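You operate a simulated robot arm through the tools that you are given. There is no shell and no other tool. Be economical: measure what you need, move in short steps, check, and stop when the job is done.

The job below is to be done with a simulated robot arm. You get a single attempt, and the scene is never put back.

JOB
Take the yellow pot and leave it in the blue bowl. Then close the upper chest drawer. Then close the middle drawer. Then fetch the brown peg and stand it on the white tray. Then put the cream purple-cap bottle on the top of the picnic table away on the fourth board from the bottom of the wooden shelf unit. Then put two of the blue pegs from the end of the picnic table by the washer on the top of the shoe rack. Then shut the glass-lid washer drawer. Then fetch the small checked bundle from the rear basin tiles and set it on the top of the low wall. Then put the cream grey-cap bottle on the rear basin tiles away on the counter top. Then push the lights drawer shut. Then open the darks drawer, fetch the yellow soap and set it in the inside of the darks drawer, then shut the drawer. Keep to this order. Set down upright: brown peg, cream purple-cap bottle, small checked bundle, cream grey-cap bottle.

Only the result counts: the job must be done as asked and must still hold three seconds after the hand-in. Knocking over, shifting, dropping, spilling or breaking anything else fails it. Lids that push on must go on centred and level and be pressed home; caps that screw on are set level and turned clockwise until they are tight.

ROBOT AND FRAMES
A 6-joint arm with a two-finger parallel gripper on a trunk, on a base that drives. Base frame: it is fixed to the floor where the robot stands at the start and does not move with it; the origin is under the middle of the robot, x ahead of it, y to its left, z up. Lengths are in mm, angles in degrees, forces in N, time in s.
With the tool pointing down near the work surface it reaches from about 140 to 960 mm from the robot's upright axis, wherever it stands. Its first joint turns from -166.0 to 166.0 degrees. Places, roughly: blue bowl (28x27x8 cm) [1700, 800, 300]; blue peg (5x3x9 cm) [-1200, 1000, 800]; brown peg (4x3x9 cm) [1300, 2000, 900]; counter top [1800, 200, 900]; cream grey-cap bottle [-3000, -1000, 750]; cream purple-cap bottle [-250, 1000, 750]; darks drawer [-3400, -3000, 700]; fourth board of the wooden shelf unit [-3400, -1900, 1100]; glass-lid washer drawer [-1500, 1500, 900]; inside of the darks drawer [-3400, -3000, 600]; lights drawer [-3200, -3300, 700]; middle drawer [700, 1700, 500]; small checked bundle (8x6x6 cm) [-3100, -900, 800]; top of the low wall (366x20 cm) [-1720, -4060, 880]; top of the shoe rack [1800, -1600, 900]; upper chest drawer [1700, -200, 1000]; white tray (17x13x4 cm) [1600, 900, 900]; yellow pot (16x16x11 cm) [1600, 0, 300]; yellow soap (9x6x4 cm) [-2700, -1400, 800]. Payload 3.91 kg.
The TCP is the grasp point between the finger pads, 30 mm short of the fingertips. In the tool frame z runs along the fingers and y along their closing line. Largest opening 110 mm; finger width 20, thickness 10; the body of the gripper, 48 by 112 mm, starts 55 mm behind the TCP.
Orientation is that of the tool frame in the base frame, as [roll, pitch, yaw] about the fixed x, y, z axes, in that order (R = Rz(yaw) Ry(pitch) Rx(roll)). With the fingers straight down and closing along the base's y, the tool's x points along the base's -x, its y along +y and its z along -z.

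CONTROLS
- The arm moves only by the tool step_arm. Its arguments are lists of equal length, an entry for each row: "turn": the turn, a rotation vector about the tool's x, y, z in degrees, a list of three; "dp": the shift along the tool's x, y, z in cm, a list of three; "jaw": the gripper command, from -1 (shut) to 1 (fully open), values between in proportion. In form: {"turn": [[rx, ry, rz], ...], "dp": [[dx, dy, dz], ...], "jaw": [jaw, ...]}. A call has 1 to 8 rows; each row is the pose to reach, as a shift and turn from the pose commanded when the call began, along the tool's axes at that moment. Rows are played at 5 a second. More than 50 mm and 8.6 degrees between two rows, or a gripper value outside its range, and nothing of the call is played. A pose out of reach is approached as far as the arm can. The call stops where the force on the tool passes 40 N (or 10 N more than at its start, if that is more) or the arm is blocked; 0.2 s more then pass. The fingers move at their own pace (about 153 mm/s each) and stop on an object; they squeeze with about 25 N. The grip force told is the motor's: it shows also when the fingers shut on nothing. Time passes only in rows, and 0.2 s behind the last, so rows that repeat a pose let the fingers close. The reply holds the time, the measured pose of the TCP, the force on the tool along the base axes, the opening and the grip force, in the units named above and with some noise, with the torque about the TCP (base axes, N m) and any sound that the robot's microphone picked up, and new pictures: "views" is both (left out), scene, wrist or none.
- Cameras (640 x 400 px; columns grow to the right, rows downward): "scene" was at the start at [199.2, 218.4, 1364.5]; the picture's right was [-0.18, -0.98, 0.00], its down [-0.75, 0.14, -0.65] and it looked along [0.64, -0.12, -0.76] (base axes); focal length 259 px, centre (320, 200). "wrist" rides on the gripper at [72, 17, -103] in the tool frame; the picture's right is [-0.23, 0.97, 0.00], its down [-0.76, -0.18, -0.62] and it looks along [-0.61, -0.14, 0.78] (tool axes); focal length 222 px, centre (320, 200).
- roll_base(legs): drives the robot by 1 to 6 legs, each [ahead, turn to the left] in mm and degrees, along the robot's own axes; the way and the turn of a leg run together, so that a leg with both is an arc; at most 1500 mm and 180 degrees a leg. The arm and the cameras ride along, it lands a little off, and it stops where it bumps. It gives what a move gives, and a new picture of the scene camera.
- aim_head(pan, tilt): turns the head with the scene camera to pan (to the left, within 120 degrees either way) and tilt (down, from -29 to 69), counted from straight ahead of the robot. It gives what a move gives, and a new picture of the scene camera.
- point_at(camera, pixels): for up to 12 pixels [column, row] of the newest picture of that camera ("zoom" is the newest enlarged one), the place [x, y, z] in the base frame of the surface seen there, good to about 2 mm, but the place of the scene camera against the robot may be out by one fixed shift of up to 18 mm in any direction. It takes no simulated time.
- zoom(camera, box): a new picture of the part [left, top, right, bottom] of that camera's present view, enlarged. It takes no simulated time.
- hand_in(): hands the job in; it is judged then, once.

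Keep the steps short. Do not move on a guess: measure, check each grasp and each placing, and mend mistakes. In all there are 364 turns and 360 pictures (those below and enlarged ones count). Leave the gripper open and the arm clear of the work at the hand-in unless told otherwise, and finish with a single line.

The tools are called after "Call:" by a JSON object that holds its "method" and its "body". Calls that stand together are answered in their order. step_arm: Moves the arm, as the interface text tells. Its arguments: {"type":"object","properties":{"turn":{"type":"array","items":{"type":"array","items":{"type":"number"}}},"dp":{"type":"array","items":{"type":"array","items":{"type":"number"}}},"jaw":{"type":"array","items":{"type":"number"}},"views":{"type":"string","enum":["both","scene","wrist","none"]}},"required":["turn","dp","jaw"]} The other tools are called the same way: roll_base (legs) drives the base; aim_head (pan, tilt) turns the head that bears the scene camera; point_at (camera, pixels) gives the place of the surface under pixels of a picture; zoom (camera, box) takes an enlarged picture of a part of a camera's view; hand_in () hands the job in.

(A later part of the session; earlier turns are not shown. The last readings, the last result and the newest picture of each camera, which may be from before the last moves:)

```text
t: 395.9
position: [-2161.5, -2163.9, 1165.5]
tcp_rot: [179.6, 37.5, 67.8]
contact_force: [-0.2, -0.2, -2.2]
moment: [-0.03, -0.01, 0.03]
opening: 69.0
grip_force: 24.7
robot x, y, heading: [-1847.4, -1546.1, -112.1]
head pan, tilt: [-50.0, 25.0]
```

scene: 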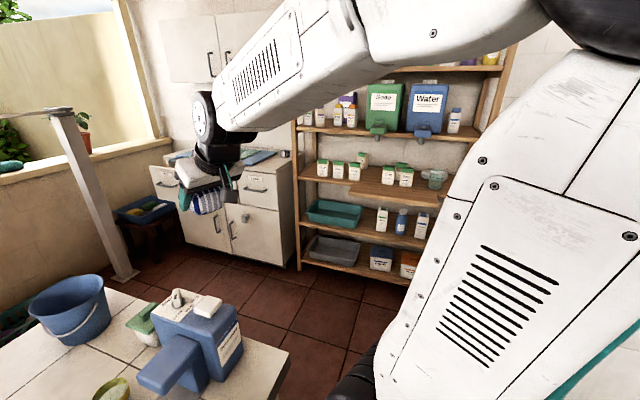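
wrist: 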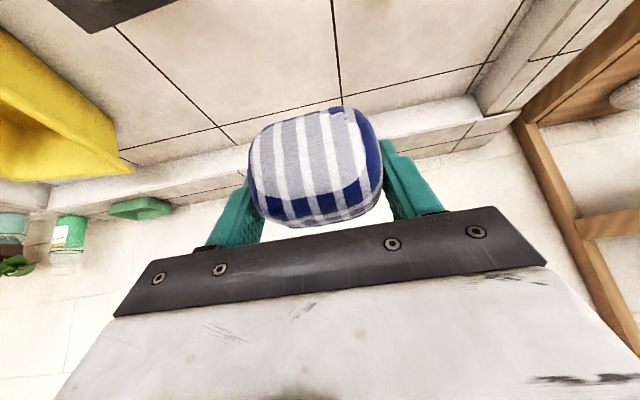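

Backing was blocked after 50 mm. I look around and down to find why.

Call:
{"method": "aim_head", "body": {"pan": 20, "tilt": 69}}

Call:
{"method": "aim_head", "body": {"pan": 115, "tilt": 50}}

Call:
{"method": "aim_head", "body": {"pan": -115, "tilt": 50}}

```text
t: 397.3
position: [-2160.8, -2164.5, 1164.7]
tcp_rot: [179.6, 37.4, 67.9]
contact_force: [0.1, -1.0, -2.0]
moment: [-0.02, 0.02, 0.0]
opening: 69.2
grip_force: 25.2
robot x, y, heading: [-1842.9, -1542.1, -112.2]
head pan, tilt: [20.0, 68.8]
```

scene: 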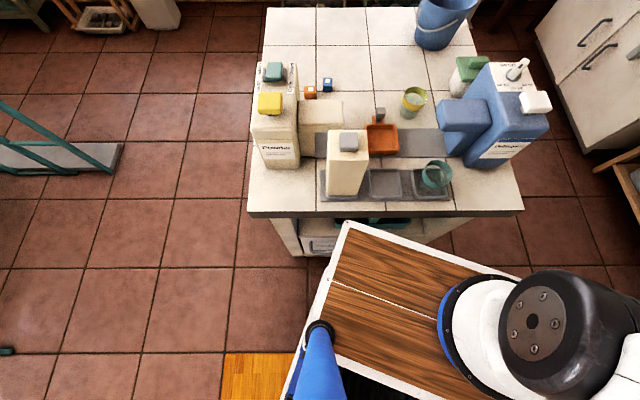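

```text
t: 399.0
position: [-2161.2, -2164.8, 1165.3]
tcp_rot: [179.6, 37.6, 67.9]
contact_force: [-0.9, -0.9, -1.9]
moment: [-0.02, 0.0, -0.01]
opening: 69.1
grip_force: 24.5
robot x, y, heading: [-1847.0, -1542.1, -111.9]
head pan, tilt: [115.0, 50.0]
```

scene: 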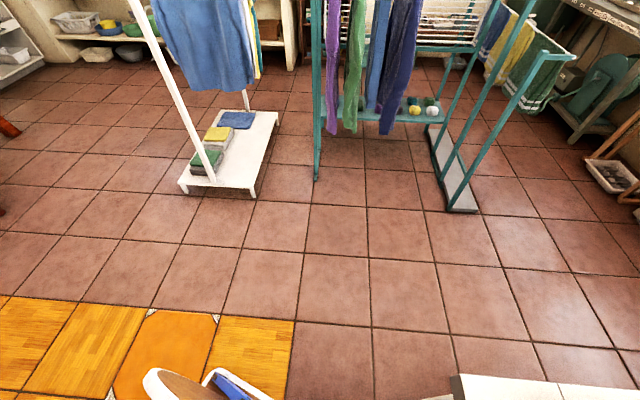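

```text
t: 402.3
position: [-2161.2, -2165.3, 1166.0]
tcp_rot: [179.7, 37.5, 67.7]
contact_force: [0.3, 0.2, -2.7]
moment: [-0.02, 0.01, 0.03]
opening: 68.7
grip_force: 25.0
robot x, y, heading: [-1847.4, -1538.3, -112.0]
head pan, tilt: [-115.0, 50.0]
```

scene: 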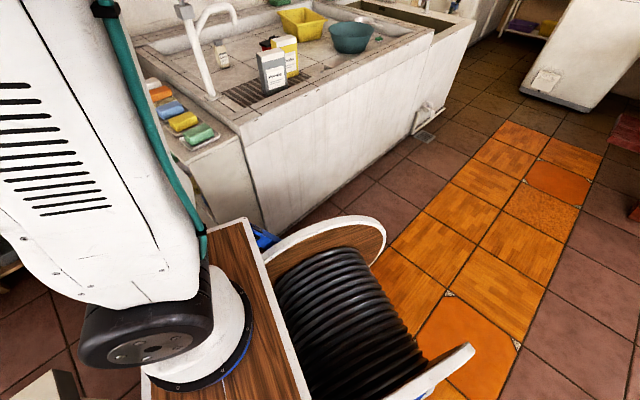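

Nothing is behind me; the block was likely the contact at the island itself. I try backing again, a short way.

Call:
{"method": "roll_base", "body": {"legs": [[-200, 0]]}}

```text
t: 403.9
position: [-2086.0, -1980.4, 1166.0]
tcp_rot: [179.6, 37.6, 67.8]
contact_force: [0.1, 0.5, -2.2]
moment: [-0.04, 0.0, -0.02]
opening: 68.6
grip_force: 24.9
robot x, y, heading: [-1771.9, -1361.4, -111.9]
head pan, tilt: [-115.0, 50.0]
```

scene: 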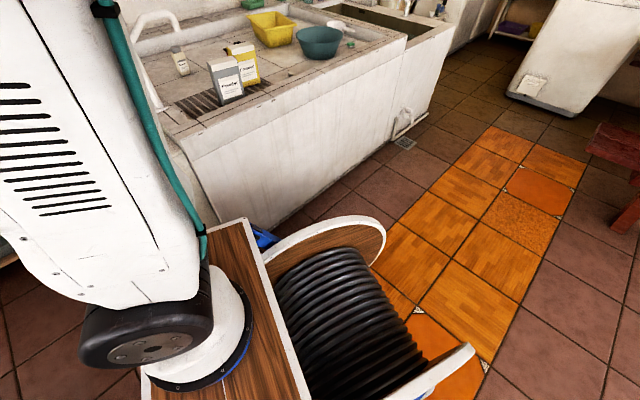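

Now it moves. I check whether the island stayed in place.

Call:
{"method": "aim_head", "body": {"pan": 15, "tilt": 40}}

Call:
{"method": "zoom", "body": {"camera": "scene", "box": [180, 60, 500, 300]}}

```text
t: 406.0
position: [-2085.3, -1979.2, 1165.6]
tcp_rot: [179.6, 37.5, 67.7]
contact_force: [-0.1, -0.5, -2.1]
moment: [-0.03, 0.0, 0.0]
opening: 68.7
grip_force: 25.1
robot x, y, heading: [-1771.4, -1358.3, -112.1]
head pan, tilt: [15.0, 40.0]
```

scene: 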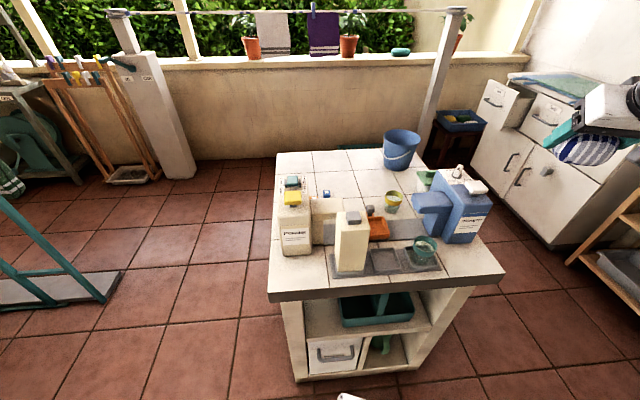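

```text
1.67 times, centred on (340, 180) of scene
```

zoom: 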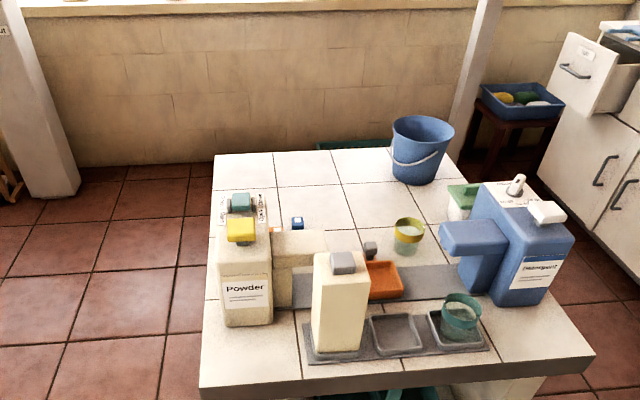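

Call:
{"method": "point_at", "body": {"camera": "scene", "pixels": [[269, 292], [500, 275], [278, 155], [385, 155], [190, 170], [330, 60], [420, 52], [345, 55], [400, 52], [250, 55], [445, 90], [125, 170]]}}

```text
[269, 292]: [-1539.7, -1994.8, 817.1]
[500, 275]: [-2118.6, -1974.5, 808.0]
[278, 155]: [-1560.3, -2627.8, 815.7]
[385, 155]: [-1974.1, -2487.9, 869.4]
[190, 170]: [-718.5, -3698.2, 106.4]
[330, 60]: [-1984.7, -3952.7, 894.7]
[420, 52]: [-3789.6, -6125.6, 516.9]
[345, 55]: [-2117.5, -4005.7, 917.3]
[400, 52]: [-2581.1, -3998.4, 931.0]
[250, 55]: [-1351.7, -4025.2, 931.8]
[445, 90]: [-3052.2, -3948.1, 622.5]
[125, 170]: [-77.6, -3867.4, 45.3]
```

The island has not moved. The wall top is at z≈878, y≈-3950…-4150; a clothes line with towels runs before it. I measure the line's place and height.

Call:
{"method": "aim_head", "body": {"pan": 20, "tilt": 12}}

Call:
{"method": "zoom", "body": {"camera": "scene", "box": [60, 80, 460, 280]}}

```text
t: 406.9
position: [-2085.8, -1980.1, 1165.1]
tcp_rot: [179.6, 37.5, 67.8]
contact_force: [0.3, -0.5, -2.5]
moment: [-0.02, -0.01, -0.03]
opening: 68.8
grip_force: 24.4
robot x, y, heading: [-1770.0, -1358.0, -112.1]
head pan, tilt: [20.0, 12.0]
```

scene: 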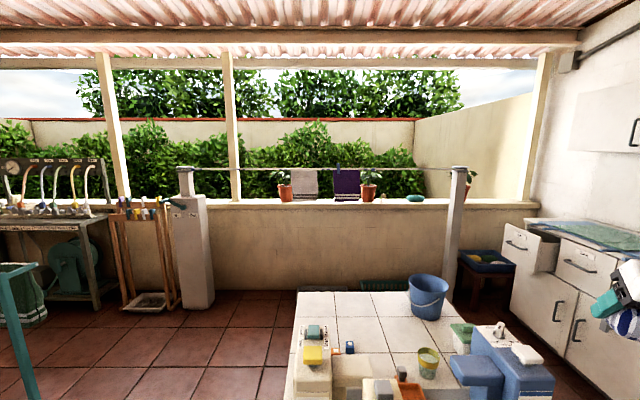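

```text
1.60 times, centred on (260, 180) of scene
```

zoom: 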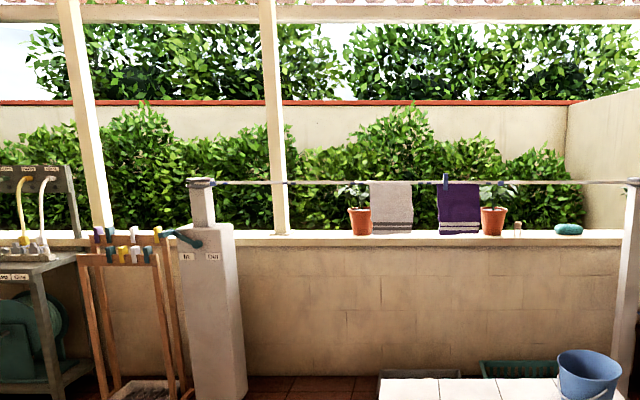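

Call:
{"method": "point_at", "body": {"camera": "scene", "pixels": [[185, 175], [303, 185], [345, 185], [303, 172], [346, 172], [460, 172], [285, 193], [369, 193], [384, 196], [415, 198], [260, 203], [330, 203]]}}

```text
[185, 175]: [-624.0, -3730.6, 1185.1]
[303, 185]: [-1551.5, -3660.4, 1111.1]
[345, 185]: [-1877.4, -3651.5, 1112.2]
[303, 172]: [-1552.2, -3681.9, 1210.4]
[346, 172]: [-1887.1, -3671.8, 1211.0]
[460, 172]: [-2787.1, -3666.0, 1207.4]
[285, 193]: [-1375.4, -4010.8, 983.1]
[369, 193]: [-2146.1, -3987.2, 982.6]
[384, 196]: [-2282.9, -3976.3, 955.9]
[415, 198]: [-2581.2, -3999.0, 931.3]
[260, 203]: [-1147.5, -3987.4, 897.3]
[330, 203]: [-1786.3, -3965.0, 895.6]
```

The line is at y≈-3670, z≈1197; corridor x -1430…-650 is free of towels. Plan: stretch the arm low before the line, drive in under it and set the bundle on the wall at x≈-1120. I drive east of the island first.

Call:
{"method": "roll_base", "body": {"legs": [[0, 112], [660, 0], [0, -90], [1100, 0]]}}

Call:
{"method": "aim_head", "body": {"pan": 0, "tilt": 20}}

```text
t: 424.4
position: [-1077.7, -3120.4, 1165.4]
tcp_rot: [179.6, 37.5, 92.7]
contact_force: [-0.2, 0.0, -2.1]
moment: [-0.01, -0.02, 0.04]
opening: 68.2
grip_force: 25.0
robot x, y, heading: [-1050.3, -2422.9, -87.3]
head pan, tilt: [20.0, 12.0]
```

scene: 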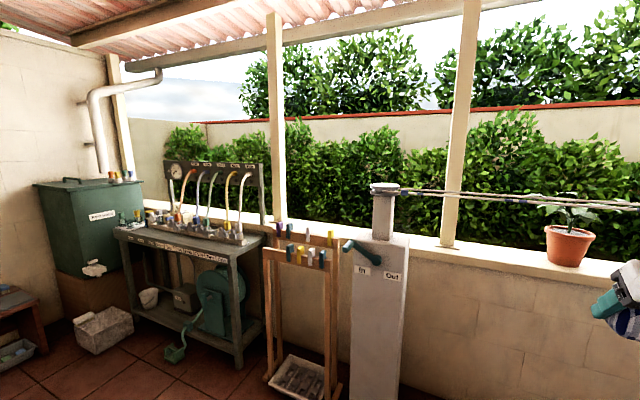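

```text
t: 425.2
position: [-1076.4, -3122.1, 1165.8]
tcp_rot: [179.5, 37.5, 92.7]
contact_force: [-0.3, -0.2, -2.1]
moment: [-0.02, 0.0, -0.06]
opening: 68.1
grip_force: 24.7
robot x, y, heading: [-1049.5, -2426.4, -87.0]
head pan, tilt: [0.0, 20.0]
```

scene: 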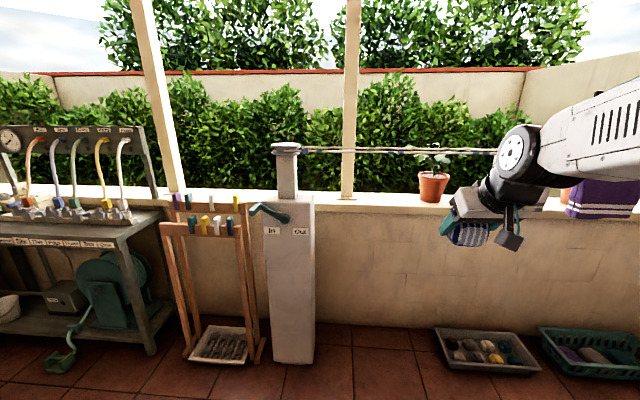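

Call:
{"method": "point_at", "body": {"camera": "scene", "pixels": [[347, 192], [356, 195], [420, 198], [388, 205], [388, 195], [445, 198], [388, 150], [388, 213], [380, 151], [480, 205]]}}

Call:
{"method": "zoom", "body": {"camera": "scene", "box": [300, 120, 500, 250]}}

```text
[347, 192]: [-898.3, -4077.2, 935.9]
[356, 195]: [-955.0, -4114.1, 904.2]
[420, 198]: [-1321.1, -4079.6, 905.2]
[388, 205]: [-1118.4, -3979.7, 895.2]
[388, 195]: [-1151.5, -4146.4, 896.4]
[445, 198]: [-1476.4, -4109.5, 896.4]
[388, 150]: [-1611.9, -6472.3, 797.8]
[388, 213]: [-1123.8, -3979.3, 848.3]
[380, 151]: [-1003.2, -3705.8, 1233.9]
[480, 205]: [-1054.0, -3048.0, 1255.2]
```

```text
3.08 times, centred on (400, 185) of scene
```

zoom: 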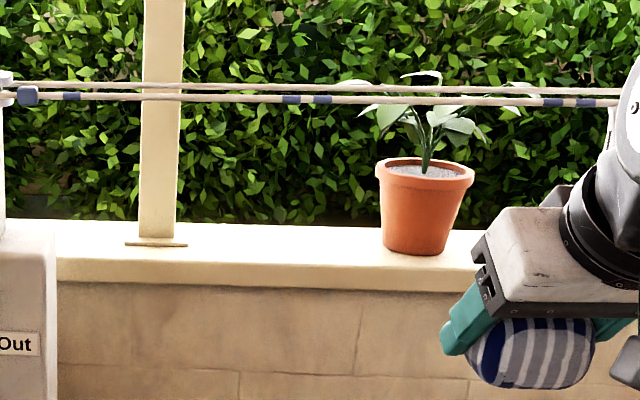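

Free wall span x -1290…-960 at y≈-4050, top z 879. I stretch the arm low here, before the line, as a test: TCP to radius ~1065, z≈935, tilt back to 35.2°.

Call:
{"method": "step_arm", "body": {"turn": [[0, 0.3, 0], [0, 0.6, 0], [0, 0.9, 0], [0, 1.2, 0], [0, 1.5, 0], [0, 1.8, 0], [0, 2.1, 0], [0, 2.3, 0]], "dp": [[-1.7, 0, 4.55], [-3.4, 0, 9.1], [-5.1, 0, 13.6], [-6.8, 0, 18.2], [-8.5, 0, 22.7], [-10.1, 0, 27.3], [-11.8, 0, 31.8], [-13.5, 0, 36.4]], "jaw": [-1, -1, -1, -1, -1, -1, -1, -1]}}

Call:
{"method": "step_arm", "body": {"turn": [[0, 0, 0], [0, 0, 0]], "dp": [[-0.8, 0, 2.1], [-1.6, 0, 4.2]], "jaw": [-1, -1], "views": "none"}}

```text
t: 427.0
position: [-1058.6, -3451.5, 959.6]
tcp_rot: [179.7, 35.2, 92.7]
contact_force: [0.5, 0.3, -1.3]
moment: [0.03, 0.01, -0.01]
opening: 68.2
grip_force: 25.1
robot x, y, heading: [-1047.7, -2423.4, -87.2]
head pan, tilt: [0.0, 20.0]
```

scene: 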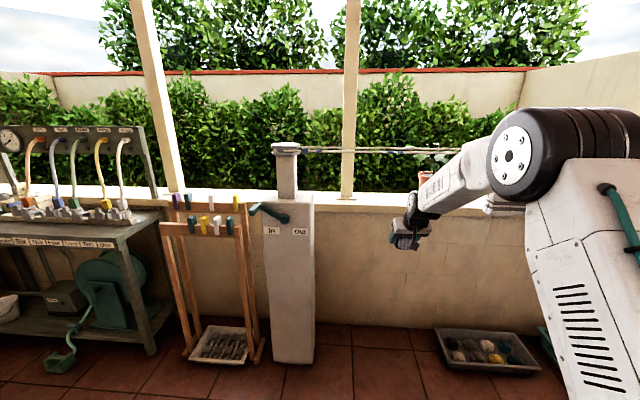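
wrist: 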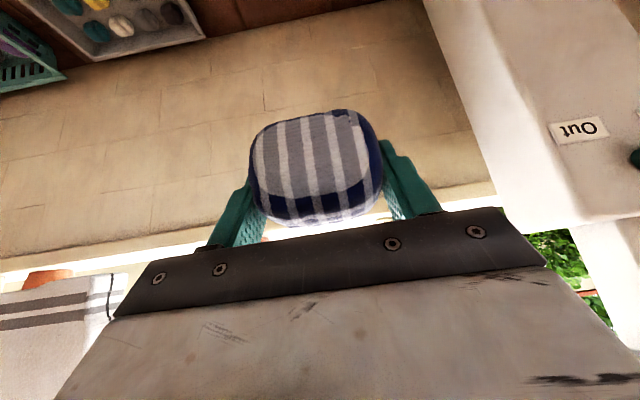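

```text
t: 427.6
position: [-1057.2, -3487.5, 935.7]
tcp_rot: [179.6, 35.3, 92.7]
contact_force: [0.3, -0.2, -0.7]
moment: [-0.01, 0.02, 0.0]
opening: 67.9
grip_force: 25.3
robot x, y, heading: [-1049.1, -2427.3, -87.3]
head pan, tilt: [0.0, 20.0]
```

Reach is fine. I measure the arm's profile to see what would be under the line (line will lie 380 mm behind the TCP).

Call:
{"method": "aim_head", "body": {"pan": -5, "tilt": 20}}

Call:
{"method": "point_at", "body": {"camera": "scene", "pixels": [[420, 195], [440, 180], [460, 165], [480, 155], [500, 145], [520, 120], [560, 115], [490, 200], [540, 150]]}}

```text
t: 428.2
position: [-1057.0, -3487.2, 935.3]
tcp_rot: [179.6, 35.2, 92.7]
contact_force: [0.1, -0.1, -1.8]
moment: [0.0, 0.02, -0.01]
opening: 68.3
grip_force: 24.9
robot x, y, heading: [-1051.5, -2419.3, -86.9]
head pan, tilt: [-5.0, 20.0]
```

scene: 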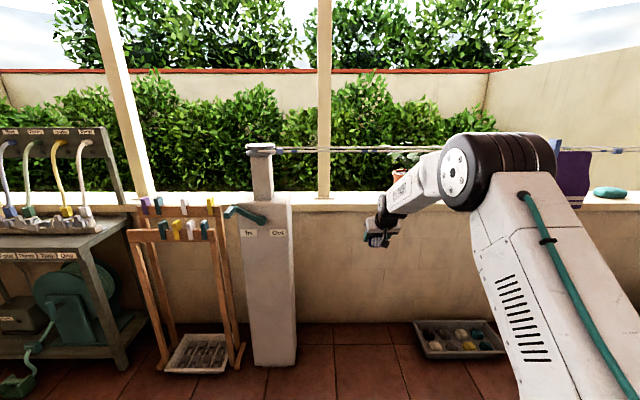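

```text
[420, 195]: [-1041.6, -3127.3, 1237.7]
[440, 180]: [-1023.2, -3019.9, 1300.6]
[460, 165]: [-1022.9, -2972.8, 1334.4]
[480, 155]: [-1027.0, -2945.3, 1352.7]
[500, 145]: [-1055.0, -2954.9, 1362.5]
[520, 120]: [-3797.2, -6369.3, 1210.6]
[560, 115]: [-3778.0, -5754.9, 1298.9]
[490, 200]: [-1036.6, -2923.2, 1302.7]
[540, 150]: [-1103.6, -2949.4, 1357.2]
```

At this stretch the forearm would be right at line height. Going over the line is better, with the robot closer. I test the pose at radius ~850, z≈912 here and measure the profile.

Call:
{"method": "step_arm", "body": {"turn": [[0, 0, 0], [0, 0, 0], [0, 0, 0], [0, 0, 0], [0, 0, 0]], "dp": [[3.75, 0, -2.1], [7.5, 0, -4.2], [11.2, 0, -6.3], [15, 0, -8.3], [18.7, 0, -10.4]], "jaw": [-1, -1, -1, -1, -1], "views": "scene"}}

Call:
{"method": "point_at", "body": {"camera": "scene", "pixels": [[420, 200], [440, 170], [440, 210], [460, 150], [480, 100], [450, 200], [430, 150], [500, 90], [470, 170]]}}

```text
t: 429.4
position: [-1066.5, -3274.5, 911.7]
tcp_rot: [179.7, 35.1, 92.7]
contact_force: [0.5, -0.4, -2.1]
moment: [-0.02, -0.02, 0.0]
opening: 68.1
grip_force: 25.3
robot x, y, heading: [-1054.5, -2425.3, -87.0]
head pan, tilt: [-5.0, 20.0]
```

scene: 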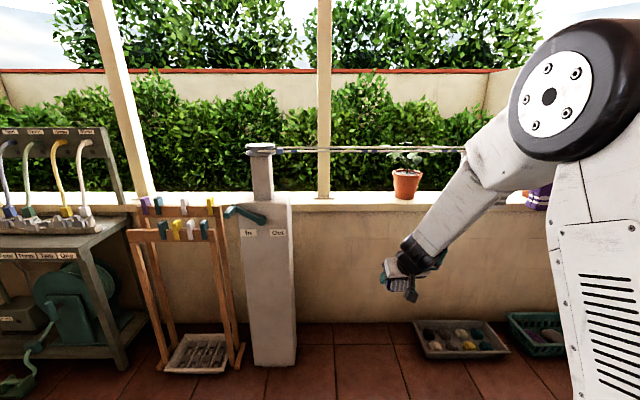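

```text
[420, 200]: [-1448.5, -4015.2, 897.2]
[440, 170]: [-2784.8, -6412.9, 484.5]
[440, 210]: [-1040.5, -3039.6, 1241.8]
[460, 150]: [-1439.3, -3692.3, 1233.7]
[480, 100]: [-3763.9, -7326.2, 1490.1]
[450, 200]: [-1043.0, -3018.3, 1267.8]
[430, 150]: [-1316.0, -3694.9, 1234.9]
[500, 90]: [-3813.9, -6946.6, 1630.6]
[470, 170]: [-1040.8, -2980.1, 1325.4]
```

The forearm would clear the line from above by only ~15 mm at R=850; at R≈780 and the bundle at y≈-4080 it clears more. I raise to TCP z≈1297 at radius 780 and then drive in over the line.

Call:
{"method": "step_arm", "body": {"turn": [[0, 0, 0], [0, 0, 0], [0, 0, 0], [0, 0, 0], [0, 0, 0], [0, 0, 0], [0, 0, 0], [0, 0, 0]], "dp": [[-2.06, 0, -4.44], [-4.1, 0, -8.9], [-6.2, 0, -13.3], [-8.2, 0, -17.8], [-10.3, 0, -22.2], [-12.4, 0, -26.6], [-14.4, 0, -31.1], [-16.5, 0, -35.5]], "jaw": [-1, -1, -1, -1, -1, -1, -1, -1], "views": "none"}}

Call:
{"method": "roll_base", "body": {"legs": [[400, -3]]}}

```text
t: 431.2
position: [-1074.1, -3202.7, 1297.2]
tcp_rot: [179.5, 35.1, 92.7]
contact_force: [0.0, -1.1, -2.5]
moment: [0.03, 0.0, 0.01]
opening: 68.1
grip_force: 25.5
robot x, y, heading: [-1052.1, -2422.9, -87.4]
head pan, tilt: [-5.0, 20.0]
```

```text
t: 433.7
position: [-1096.4, -3595.6, 1297.8]
tcp_rot: [179.6, 35.3, 90.0]
contact_force: [0.3, -0.4, -1.6]
moment: [-0.01, -0.02, 0.0]
opening: 67.8
grip_force: 24.6
robot x, y, heading: [-1043.0, -2818.8, -89.6]
head pan, tilt: [-5.0, 20.0]
```

scene: 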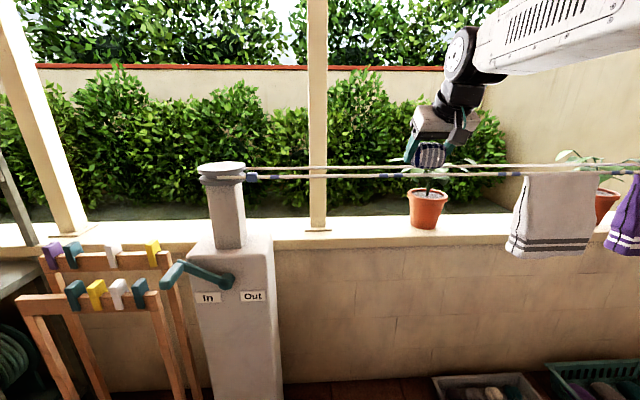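

The bundle is above the line. I drive 480 mm further so that it comes over the wall.

Call:
{"method": "roll_base", "body": {"legs": [[240, 0]]}}

Call:
{"method": "roll_base", "body": {"legs": [[240, 0]]}}

```text
t: 435.5
position: [-1097.1, -3841.4, 1296.7]
tcp_rot: [179.5, 35.2, 90.2]
contact_force: [0.1, 0.3, -2.0]
moment: [-0.03, -0.02, 0.0]
opening: 68.1
grip_force: 24.8
robot x, y, heading: [-1037.6, -3067.9, -89.8]
head pan, tilt: [-5.0, 20.0]
```

scene: 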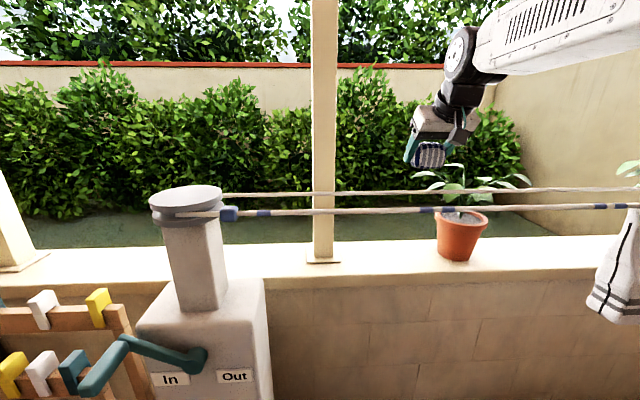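

```text
t: 437.3
position: [-1095.8, -4081.2, 1295.7]
tcp_rot: [179.6, 35.2, 90.0]
contact_force: [0.0, -0.4, -2.5]
moment: [0.03, -0.01, 0.01]
opening: 68.1
grip_force: 25.1
robot x, y, heading: [-1038.3, -3303.2, -89.5]
head pan, tilt: [-5.0, 20.0]
```

scene: 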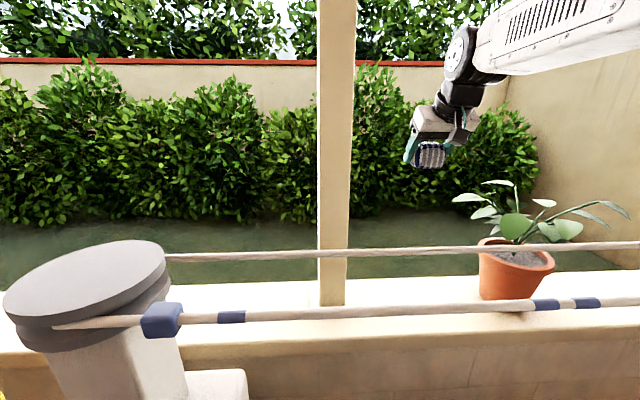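

Call:
{"method": "aim_head", "body": {"pan": -5, "tilt": 35}}

Call:
{"method": "point_at", "body": {"camera": "scene", "pixels": [[400, 165], [400, 220], [330, 250], [400, 235], [450, 225], [500, 220], [400, 300]]}}

```text
t: 438.1
position: [-1096.1, -4081.4, 1297.1]
tcp_rot: [179.6, 35.2, 90.1]
contact_force: [-0.7, 0.6, -2.2]
moment: [0.0, -0.01, 0.01]
opening: 68.1
grip_force: 25.1
robot x, y, heading: [-1035.5, -3307.1, -89.9]
head pan, tilt: [-5.0, 35.0]
```

scene: 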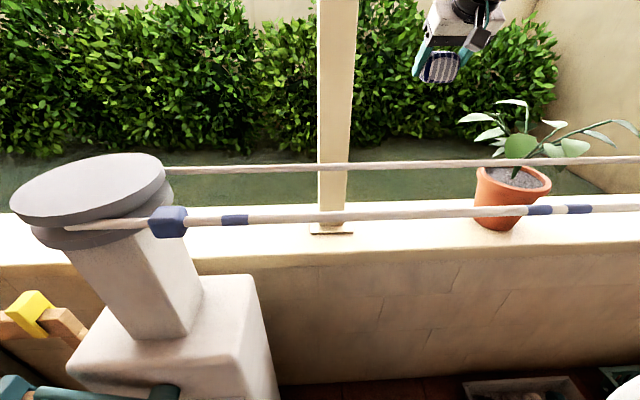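

```text
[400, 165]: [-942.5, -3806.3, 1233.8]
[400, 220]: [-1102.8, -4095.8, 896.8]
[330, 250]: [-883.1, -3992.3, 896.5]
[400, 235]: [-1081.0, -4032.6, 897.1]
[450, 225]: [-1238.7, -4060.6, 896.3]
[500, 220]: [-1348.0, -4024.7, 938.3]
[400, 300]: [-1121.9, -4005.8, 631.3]
```

A second strand lies at y≈-3806, too near for the forearm. Left of the pillar there is no line, only a low wooden rack. I back out and measure that place instead.

Call:
{"method": "roll_base", "body": {"legs": [[-700, 0]]}}

Call:
{"method": "aim_head", "body": {"pan": 20, "tilt": 28}}

Call:
{"method": "point_at", "body": {"camera": "scene", "pixels": [[320, 200], [340, 200], [300, 200], [290, 220], [350, 215], [240, 200], [210, 300], [330, 300], [260, 330], [380, 150], [400, 200], [300, 185]]}}

```text
t: 441.9
position: [-1099.8, -3386.9, 1296.3]
tcp_rot: [179.7, 35.2, 89.8]
contact_force: [0.1, -0.1, -0.3]
moment: [-0.01, -0.02, 0.04]
opening: 67.8
grip_force: 24.9
robot x, y, heading: [-1038.1, -2608.5, -89.9]
head pan, tilt: [-5.0, 35.0]
```

scene: 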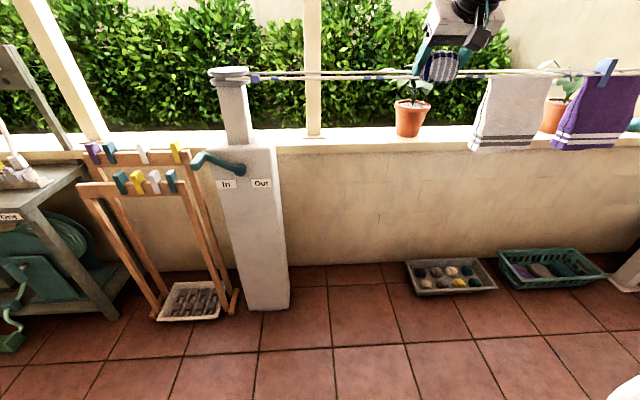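

```text
t: 442.8
position: [-1099.6, -3387.4, 1296.7]
tcp_rot: [179.6, 35.2, 89.9]
contact_force: [-0.1, 0.2, -2.3]
moment: [-0.03, 0.01, 0.04]
opening: 67.4
grip_force: 25.0
robot x, y, heading: [-1040.1, -2609.4, -89.9]
head pan, tilt: [20.0, 28.0]
```

scene: 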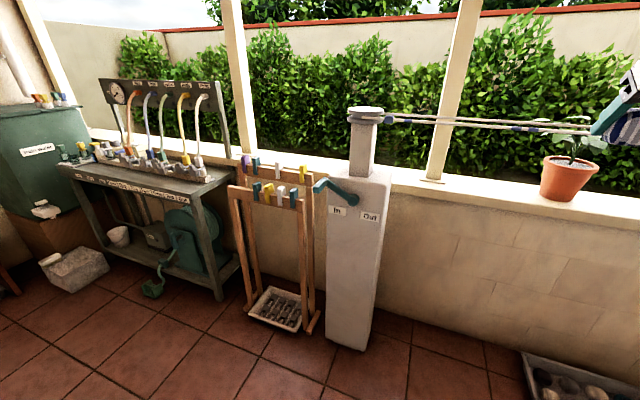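

```text
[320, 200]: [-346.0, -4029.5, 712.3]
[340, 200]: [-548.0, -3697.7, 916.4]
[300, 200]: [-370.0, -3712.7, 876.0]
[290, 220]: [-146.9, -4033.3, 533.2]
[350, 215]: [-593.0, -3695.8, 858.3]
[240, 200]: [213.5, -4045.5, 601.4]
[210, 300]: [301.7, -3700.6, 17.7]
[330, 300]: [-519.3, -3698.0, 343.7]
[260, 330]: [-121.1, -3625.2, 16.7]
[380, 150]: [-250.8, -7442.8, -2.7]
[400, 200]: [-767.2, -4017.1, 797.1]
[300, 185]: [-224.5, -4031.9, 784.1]
```

Call:
{"method": "zoom", "body": {"camera": "scene", "box": [220, 100, 400, 230]}}

Call:
{"method": "point_at", "body": {"camera": "scene", "pixels": [[325, 163], [335, 172], [310, 165], [290, 160], [303, 172], [245, 160], [240, 130], [322, 185], [345, 195], [280, 172], [262, 162], [300, 205]]}}

```text
3.08 times, centred on (310, 165) of scene
```

zoom: 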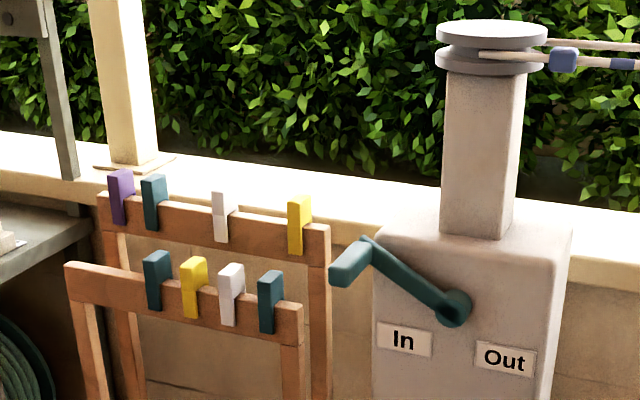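

```text
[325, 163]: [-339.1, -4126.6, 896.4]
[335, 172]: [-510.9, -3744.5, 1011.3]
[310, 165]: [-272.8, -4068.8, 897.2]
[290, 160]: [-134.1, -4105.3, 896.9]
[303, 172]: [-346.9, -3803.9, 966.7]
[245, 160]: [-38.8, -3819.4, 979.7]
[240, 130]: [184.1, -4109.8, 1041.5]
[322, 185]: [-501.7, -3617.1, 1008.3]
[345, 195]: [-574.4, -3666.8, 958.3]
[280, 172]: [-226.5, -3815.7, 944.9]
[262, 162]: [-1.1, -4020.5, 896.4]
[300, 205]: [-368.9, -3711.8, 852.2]
```

The wall top left of the pillar (x -480…100, y -4020…-4150, z 879) is free and has no line above; only a rack up to z≈985 before it. I drive to about (-560,-3200), heading -70.

Call:
{"method": "roll_base", "body": {"legs": [[0, 39], [760, 0], [0, -19.5]]}}

Call:
{"method": "aim_head", "body": {"pan": 5, "tilt": 35}}

```text
t: 449.8
position: [-329.6, -3954.6, 1295.9]
tcp_rot: [179.7, 35.2, 110.6]
contact_force: [-0.5, 0.1, -1.8]
moment: [0.02, -0.04, -0.01]
opening: 67.8
grip_force: 24.8
robot x, y, heading: [-550.0, -3200.9, -69.3]
head pan, tilt: [20.0, 28.0]
```

scene: 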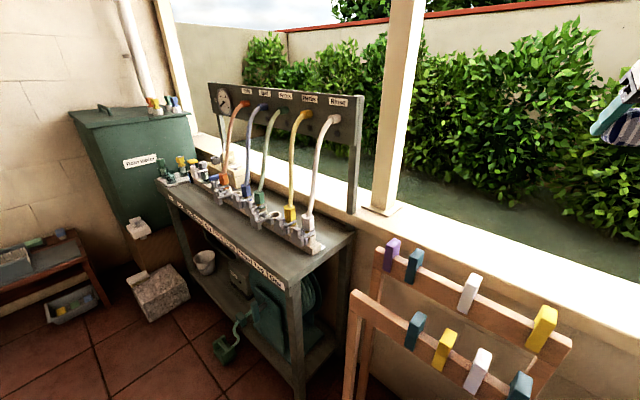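

```text
t: 450.6
position: [-330.0, -3953.4, 1295.9]
tcp_rot: [179.7, 35.2, 110.6]
contact_force: [0.3, -0.8, -1.6]
moment: [-0.05, 0.0, 0.02]
opening: 67.5
grip_force: 25.0
robot x, y, heading: [-548.5, -3201.8, -69.1]
head pan, tilt: [5.0, 35.0]
```

scene: 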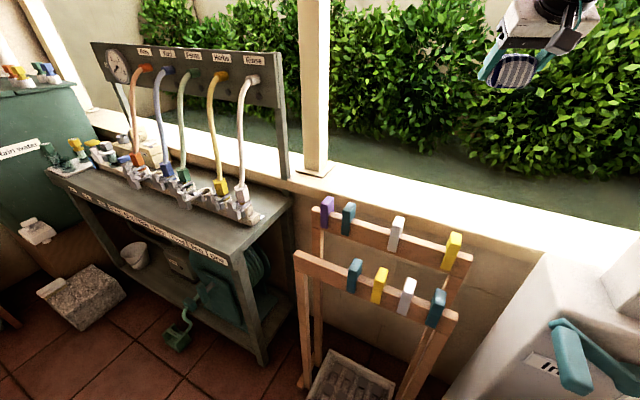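

I move 138 mm forward over the wall, then down 235 mm.

Call:
{"method": "step_arm", "body": {"turn": [[0, 0, 0], [0, 0, 0], [0, 0, 0], [0, 0, 0], [0, 0, 0], [0, 0, 0], [0, 0, 0], [0, 0, 0]], "dp": [[-3.8, 0, 2.65], [-7.5, 0, 5.3], [-11.3, 0, 8.0], [-8.6, 0, 11.84], [-5.9, 0, 15.7], [-3.2, 0, 19.5], [-0.5, 0, 23.4], [2.2, 0, 27.2]], "jaw": [-1, -1, -1, -1, -1, -1, -1, -1]}}

Call:
{"method": "point_at", "body": {"camera": "wrist", "pixels": [[150, 150], [200, 150], [450, 130], [320, 60], [320, 100], [420, 180], [220, 190]]}}

```text
t: 452.4
position: [-279.6, -4082.5, 1062.6]
tcp_rot: [179.5, 35.3, 110.6]
contact_force: [-0.2, 0.5, -1.4]
moment: [0.02, -0.03, 0.04]
opening: 67.7
grip_force: 24.9
robot x, y, heading: [-550.3, -3206.6, -69.2]
head pan, tilt: [5.0, 35.0]
```

scene: 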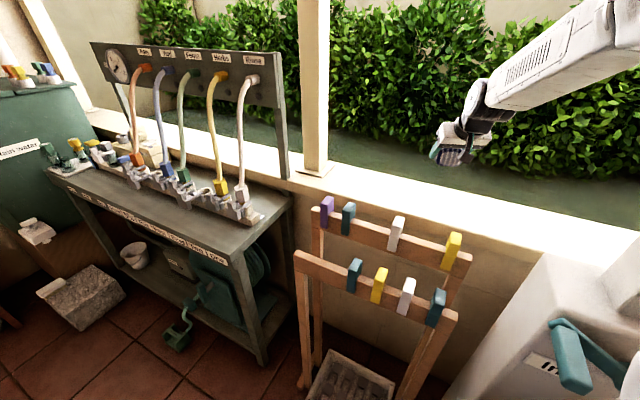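
wrist: 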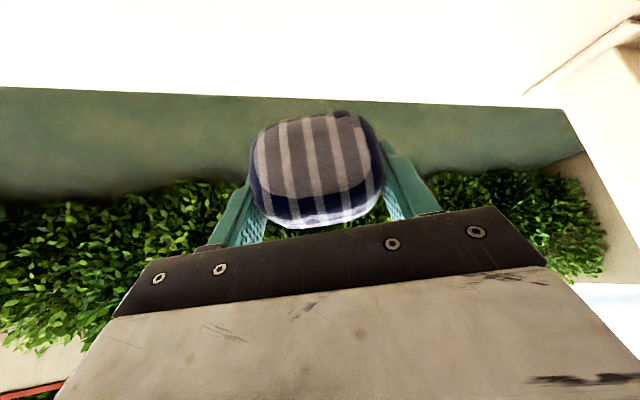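

```text
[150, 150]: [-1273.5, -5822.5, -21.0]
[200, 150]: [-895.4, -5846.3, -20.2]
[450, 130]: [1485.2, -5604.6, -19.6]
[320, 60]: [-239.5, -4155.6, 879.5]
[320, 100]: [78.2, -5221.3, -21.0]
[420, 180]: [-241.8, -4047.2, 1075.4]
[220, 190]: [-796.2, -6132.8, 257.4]
```

Call:
{"method": "point_at", "body": {"camera": "wrist", "pixels": [[320, 90], [320, 80], [320, 10], [250, 85], [420, 95], [200, 10], [500, 30]]}}

```text
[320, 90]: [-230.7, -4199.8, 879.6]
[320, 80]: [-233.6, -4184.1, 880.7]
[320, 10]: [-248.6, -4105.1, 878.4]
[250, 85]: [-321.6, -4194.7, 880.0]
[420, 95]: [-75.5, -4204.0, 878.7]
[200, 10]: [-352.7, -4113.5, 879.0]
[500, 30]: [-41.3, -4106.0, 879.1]
```

Wall top spans y -4010…-4208 at z 879.5. I go 22 mm further and lower to about 15 mm above.

Call:
{"method": "step_arm", "body": {"turn": [[0, 0, 0], [0, 0, 0], [0, 0, 0]], "dp": [[2.0, 0, 4.1], [4.0, 0, 8.2], [6.0, 0, 12.3]], "jaw": [-1, -1, -1], "views": "scene"}}

Call:
{"method": "step_arm", "body": {"turn": [[0, 0, 0], [0, 0, 0], [0, 0, 0], [0, 0, 0]], "dp": [[0.29, 0, 0.41], [0.52, 0, 0.74], [0.7, 0, 0.98], [0.87, 0, 1.23]], "jaw": [-1, -1, -1, -1], "views": "wrist"}}

```text
t: 453.2
position: [-271.0, -4103.3, 927.4]
tcp_rot: [179.7, 35.2, 110.6]
contact_force: [-0.2, 0.3, -0.6]
moment: [0.03, -0.01, 0.02]
opening: 67.7
grip_force: 24.9
robot x, y, heading: [-544.6, -3207.9, -69.2]
head pan, tilt: [5.0, 35.0]
```

scene: 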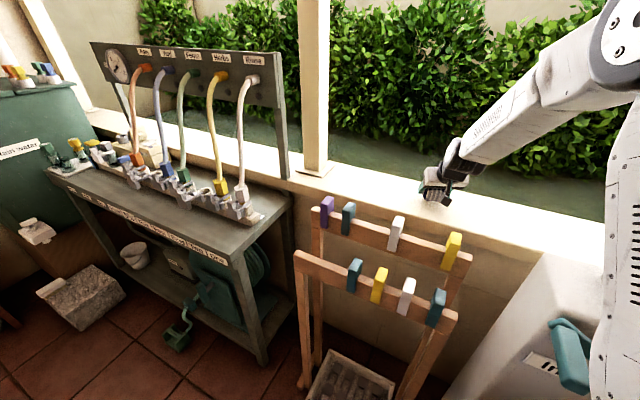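

```text
t: 454.2
position: [-269.4, -4103.0, 914.1]
tcp_rot: [179.6, 35.5, 110.6]
contact_force: [-0.1, 5.3, 16.7]
moment: [0.64, -0.32, 0.14]
opening: 67.7
grip_force: 24.9
robot x, y, heading: [-550.8, -3202.8, -69.1]
head pan, tilt: [5.0, 35.0]
```

wrist: 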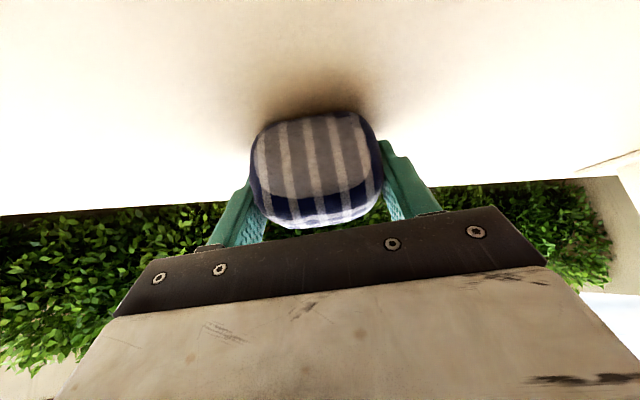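

Contact (17 N). I raise 1 mm, open fully and retreat up and back.

Call:
{"method": "step_arm", "body": {"turn": [[0, 0, 0], [0, 0, 0], [0, 0, 0], [0, 0, 0], [0, 0, 0], [0, 0, 0], [0, 0, 0]], "dp": [[-0.1, 0, -0.1], [-0.1, 0, -0.1], [-0.1, 0, -0.1], [-0.1, 0, -3], [-0.1, 0, -7], [-0.1, 0, -11.5], [-0.1, 0, -16]], "jaw": [0.4, 0.8, 0.9, 0.9, 0.9, 0.9, 0.9]}}

Call:
{"method": "zoom", "body": {"camera": "wrist", "box": [160, 0, 480, 200]}}

```text
t: 455.8
position: [-303.1, -4017.3, 1042.0]
tcp_rot: [179.6, 35.1, 110.6]
contact_force: [0.4, -1.2, -1.2]
moment: [0.0, 0.0, 0.02]
opening: 104.7
grip_force: 0.1
robot x, y, heading: [-550.0, -3208.2, -69.3]
head pan, tilt: [5.0, 35.0]
```

scene: 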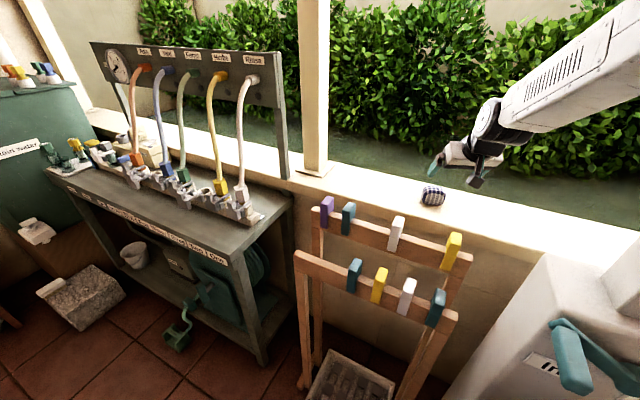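
wrist: 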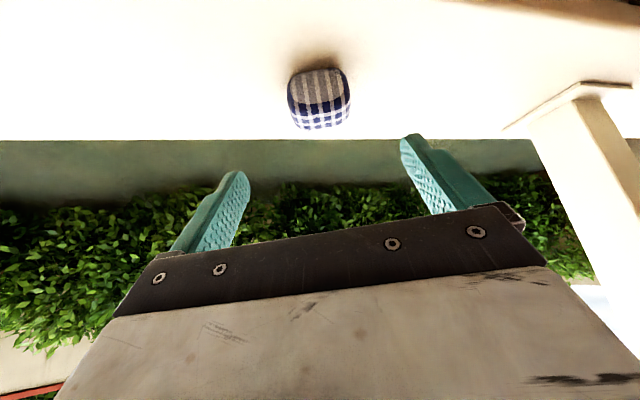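

```text
2.00 times, centred on (320, 100) of wrist
```

zoom: 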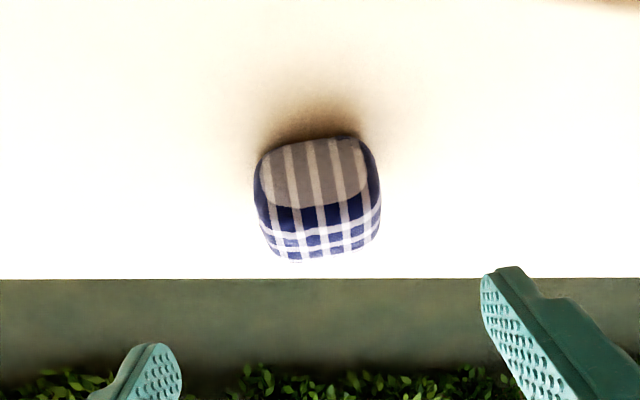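

The bundle stands on the low wall. Next the grey-cap bottle. I raise the arm and drive back the same way, in reverse, then to the basin.

Call:
{"method": "step_arm", "body": {"turn": [[0, 0, 0], [0, 0, 0], [0, 0, 0], [0, 0, 0], [0, 0, 0]], "dp": [[-2.77, 0, -3.92], [-5.5, 0, -7.8], [-8.3, 0, -11.8], [-10, 0, -16], [-11, 0, -20]], "jaw": [0.9, 0.9, 0.9, 0.9, 0.9], "views": "none"}}

Call:
{"method": "roll_base", "body": {"legs": [[0, 19.5], [-760, 0], [0, -40], [-1260, 0]]}}

Call:
{"method": "roll_base", "body": {"legs": [[0, -115.5], [1020, 0], [0, 25]]}}

```text
t: 457.0
position: [-313.2, -3994.4, 1270.0]
tcp_rot: [179.6, 35.1, 110.6]
contact_force: [0.3, -0.5, -0.9]
moment: [0.0, 0.0, -0.05]
opening: 104.4
grip_force: 0.1
robot x, y, heading: [-550.9, -3202.7, -69.6]
head pan, tilt: [5.0, 35.0]
```

```text
t: 469.9
position: [-1086.3, -2198.4, 1271.5]
tcp_rot: [179.6, 35.2, 89.0]
contact_force: [0.0, 0.6, -0.3]
moment: [0.0, 0.01, 0.0]
opening: 104.7
grip_force: 0.1
robot x, y, heading: [-1014.1, -1378.8, -90.5]
head pan, tilt: [5.0, 35.0]
```

scene: 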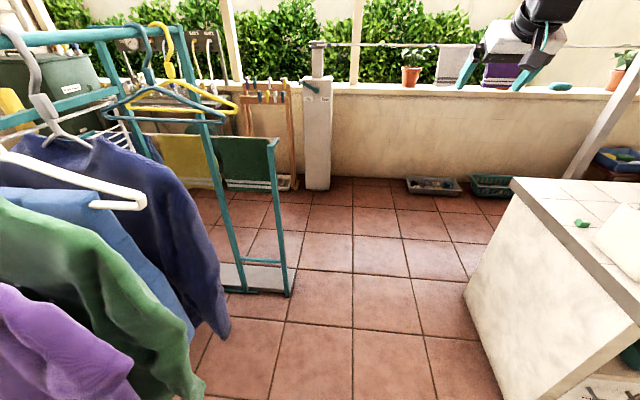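

```text
t: 481.3
position: [-2758.1, -850.8, 1269.0]
tcp_rot: [179.6, 35.1, -1.1]
contact_force: [0.3, 0.0, 0.2]
moment: [0.02, -0.02, -0.02]
opening: 104.4
grip_force: 0.0
robot x, y, heading: [-1939.4, -921.7, 179.1]
head pan, tilt: [5.0, 35.0]
```

scene: 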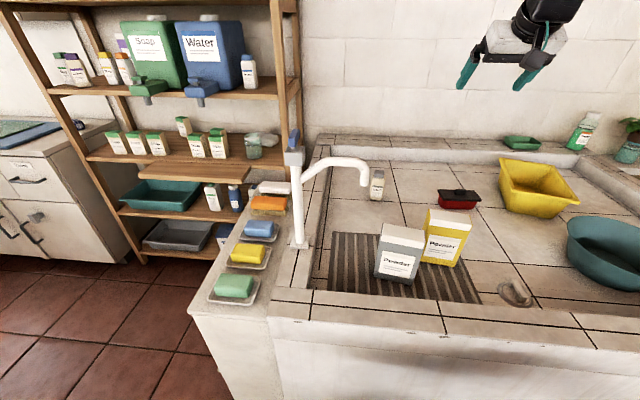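

I drive 120 mm forward and bring the open hand toward the "Starch" bottle.

Call:
{"method": "roll_base", "body": {"legs": [[120, 0]]}}

Call:
{"method": "step_arm", "body": {"turn": [[0, 0, 0], [0, 0, 0], [0, 0, 0], [0, 0, 0], [0, 0, 0], [0, 0, 0], [0, 0, 0], [0, 0, 0]], "dp": [[1.2, 1.66, 4.3], [2.4, 3.3, 8.6], [3.6, 5, 12.9], [4.8, 6.7, 17.2], [6, 8.3, 21.4], [7.2, 10, 25.7], [8.4, 11.6, 30], [9.6, 13.3, 34.3]], "jaw": [0.6, 0.6, 0.6, 0.6, 0.6, 0.6, 0.6, 0.6]}}

Call:
{"method": "zoom", "body": {"camera": "wrist", "box": [160, 0, 480, 200]}}

```text
t: 482.6
position: [-2878.4, -850.8, 1270.3]
tcp_rot: [179.6, 35.2, -1.0]
contact_force: [-0.3, 0.4, -0.6]
moment: [0.0, 0.0, 0.0]
opening: 104.6
grip_force: 0.1
robot x, y, heading: [-2059.5, -925.1, 179.1]
head pan, tilt: [5.0, 35.0]
```

scene: 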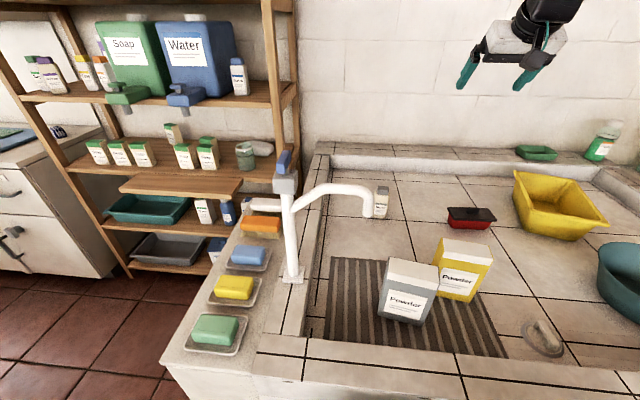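

```text
t: 484.4
position: [-3000.6, -985.5, 936.6]
tcp_rot: [179.6, 35.3, -1.0]
contact_force: [-0.1, -0.5, 0.6]
moment: [0.02, -0.01, 0.02]
opening: 88.2
grip_force: 0.1
robot x, y, heading: [-2057.7, -920.2, 179.2]
head pan, tilt: [5.0, 35.0]
```

scene: 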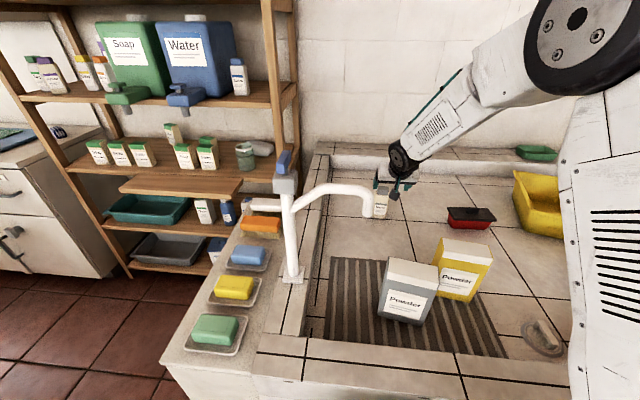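
wrist: 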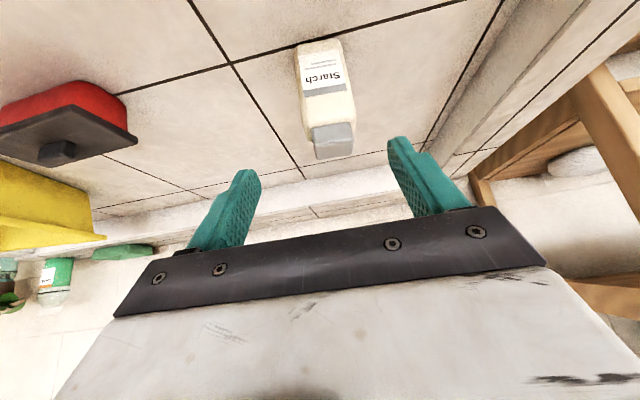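

```text
2.00 times, centred on (320, 100) of wrist
```

zoom: 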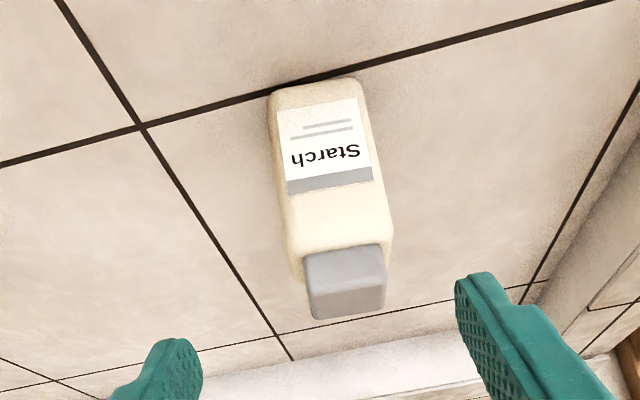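

Call:
{"method": "point_at", "body": {"camera": "zoom", "pixels": [[275, 150], [370, 130], [290, 240], [388, 225], [272, 100], [355, 82], [345, 285], [330, 210], [310, 258], [382, 250], [325, 305]]}}

```text
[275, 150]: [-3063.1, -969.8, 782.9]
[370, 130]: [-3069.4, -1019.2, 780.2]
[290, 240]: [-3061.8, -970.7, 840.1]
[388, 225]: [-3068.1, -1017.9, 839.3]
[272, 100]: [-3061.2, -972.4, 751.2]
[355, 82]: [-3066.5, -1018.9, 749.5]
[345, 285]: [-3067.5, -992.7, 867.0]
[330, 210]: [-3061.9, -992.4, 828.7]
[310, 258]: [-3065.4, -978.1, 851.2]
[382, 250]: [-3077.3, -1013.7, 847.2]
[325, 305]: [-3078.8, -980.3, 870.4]
```

Bottle: front x≈-3065, y -1019…-970, turned ~6°. I rotate -6° and advance to TCP (-3084,-995,790).

Call:
{"method": "step_arm", "body": {"turn": [[1.75, 0, 2.45], [3.5, 0, 4.9], [3.5, 0, 4.9], [3.5, 0, 4.9], [3.5, 0, 4.9]], "dp": [[0.4, 0.6, 3.4], [0.8, 1.1, 6.8], [1.1, 1.1, 10.2], [1.4, 1.1, 13.6], [1.68, 1.1, 16.8]], "jaw": [0.6, 0.6, 0.6, 0.6, 0.6]}}

Call:
{"method": "zoom", "body": {"camera": "scene", "box": [330, 130, 470, 250]}}

```text
t: 485.6
position: [-3086.3, -996.1, 805.4]
tcp_rot: [179.3, 36.3, -7.2]
contact_force: [4.4, 2.7, 20.9]
moment: [0.11, 0.09, -0.03]
opening: 88.0
grip_force: 0.1
robot x, y, heading: [-2060.7, -921.1, 179.2]
head pan, tilt: [5.0, 35.0]
stopped in row 5: the force on the tool passed its limit at 60 N (the readings are from after the stop); the commanded pose is now the measured one
```

scene: 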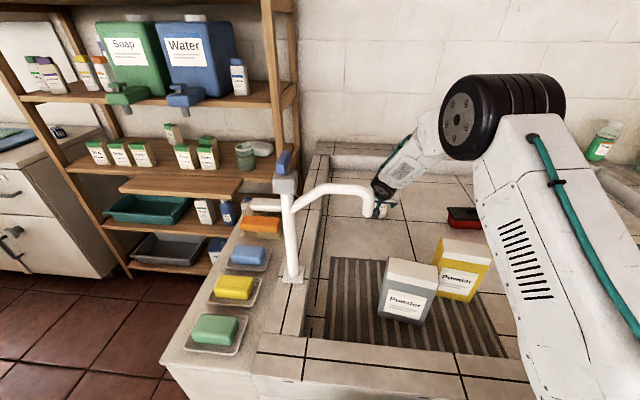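
wrist: 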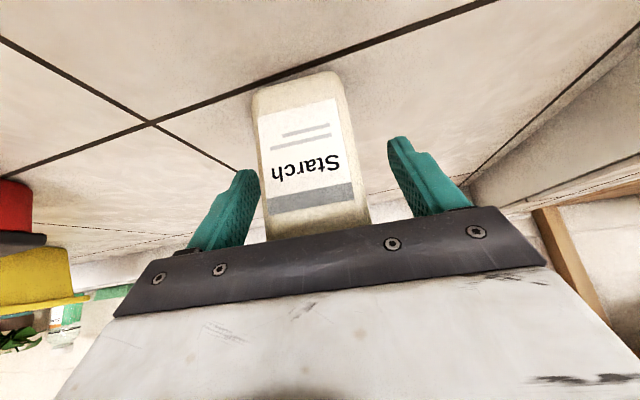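

```text
3.33 times, centred on (400, 190) of scene
```

zoom: 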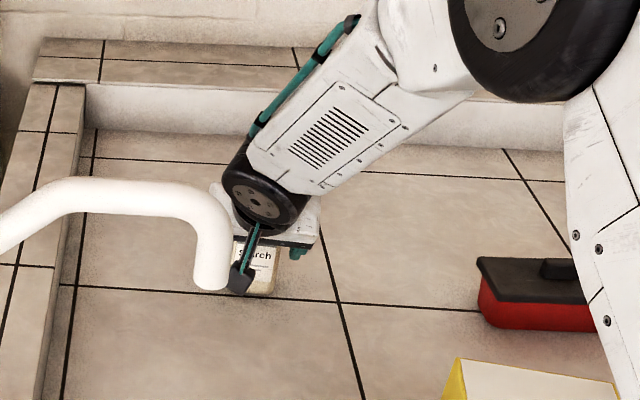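

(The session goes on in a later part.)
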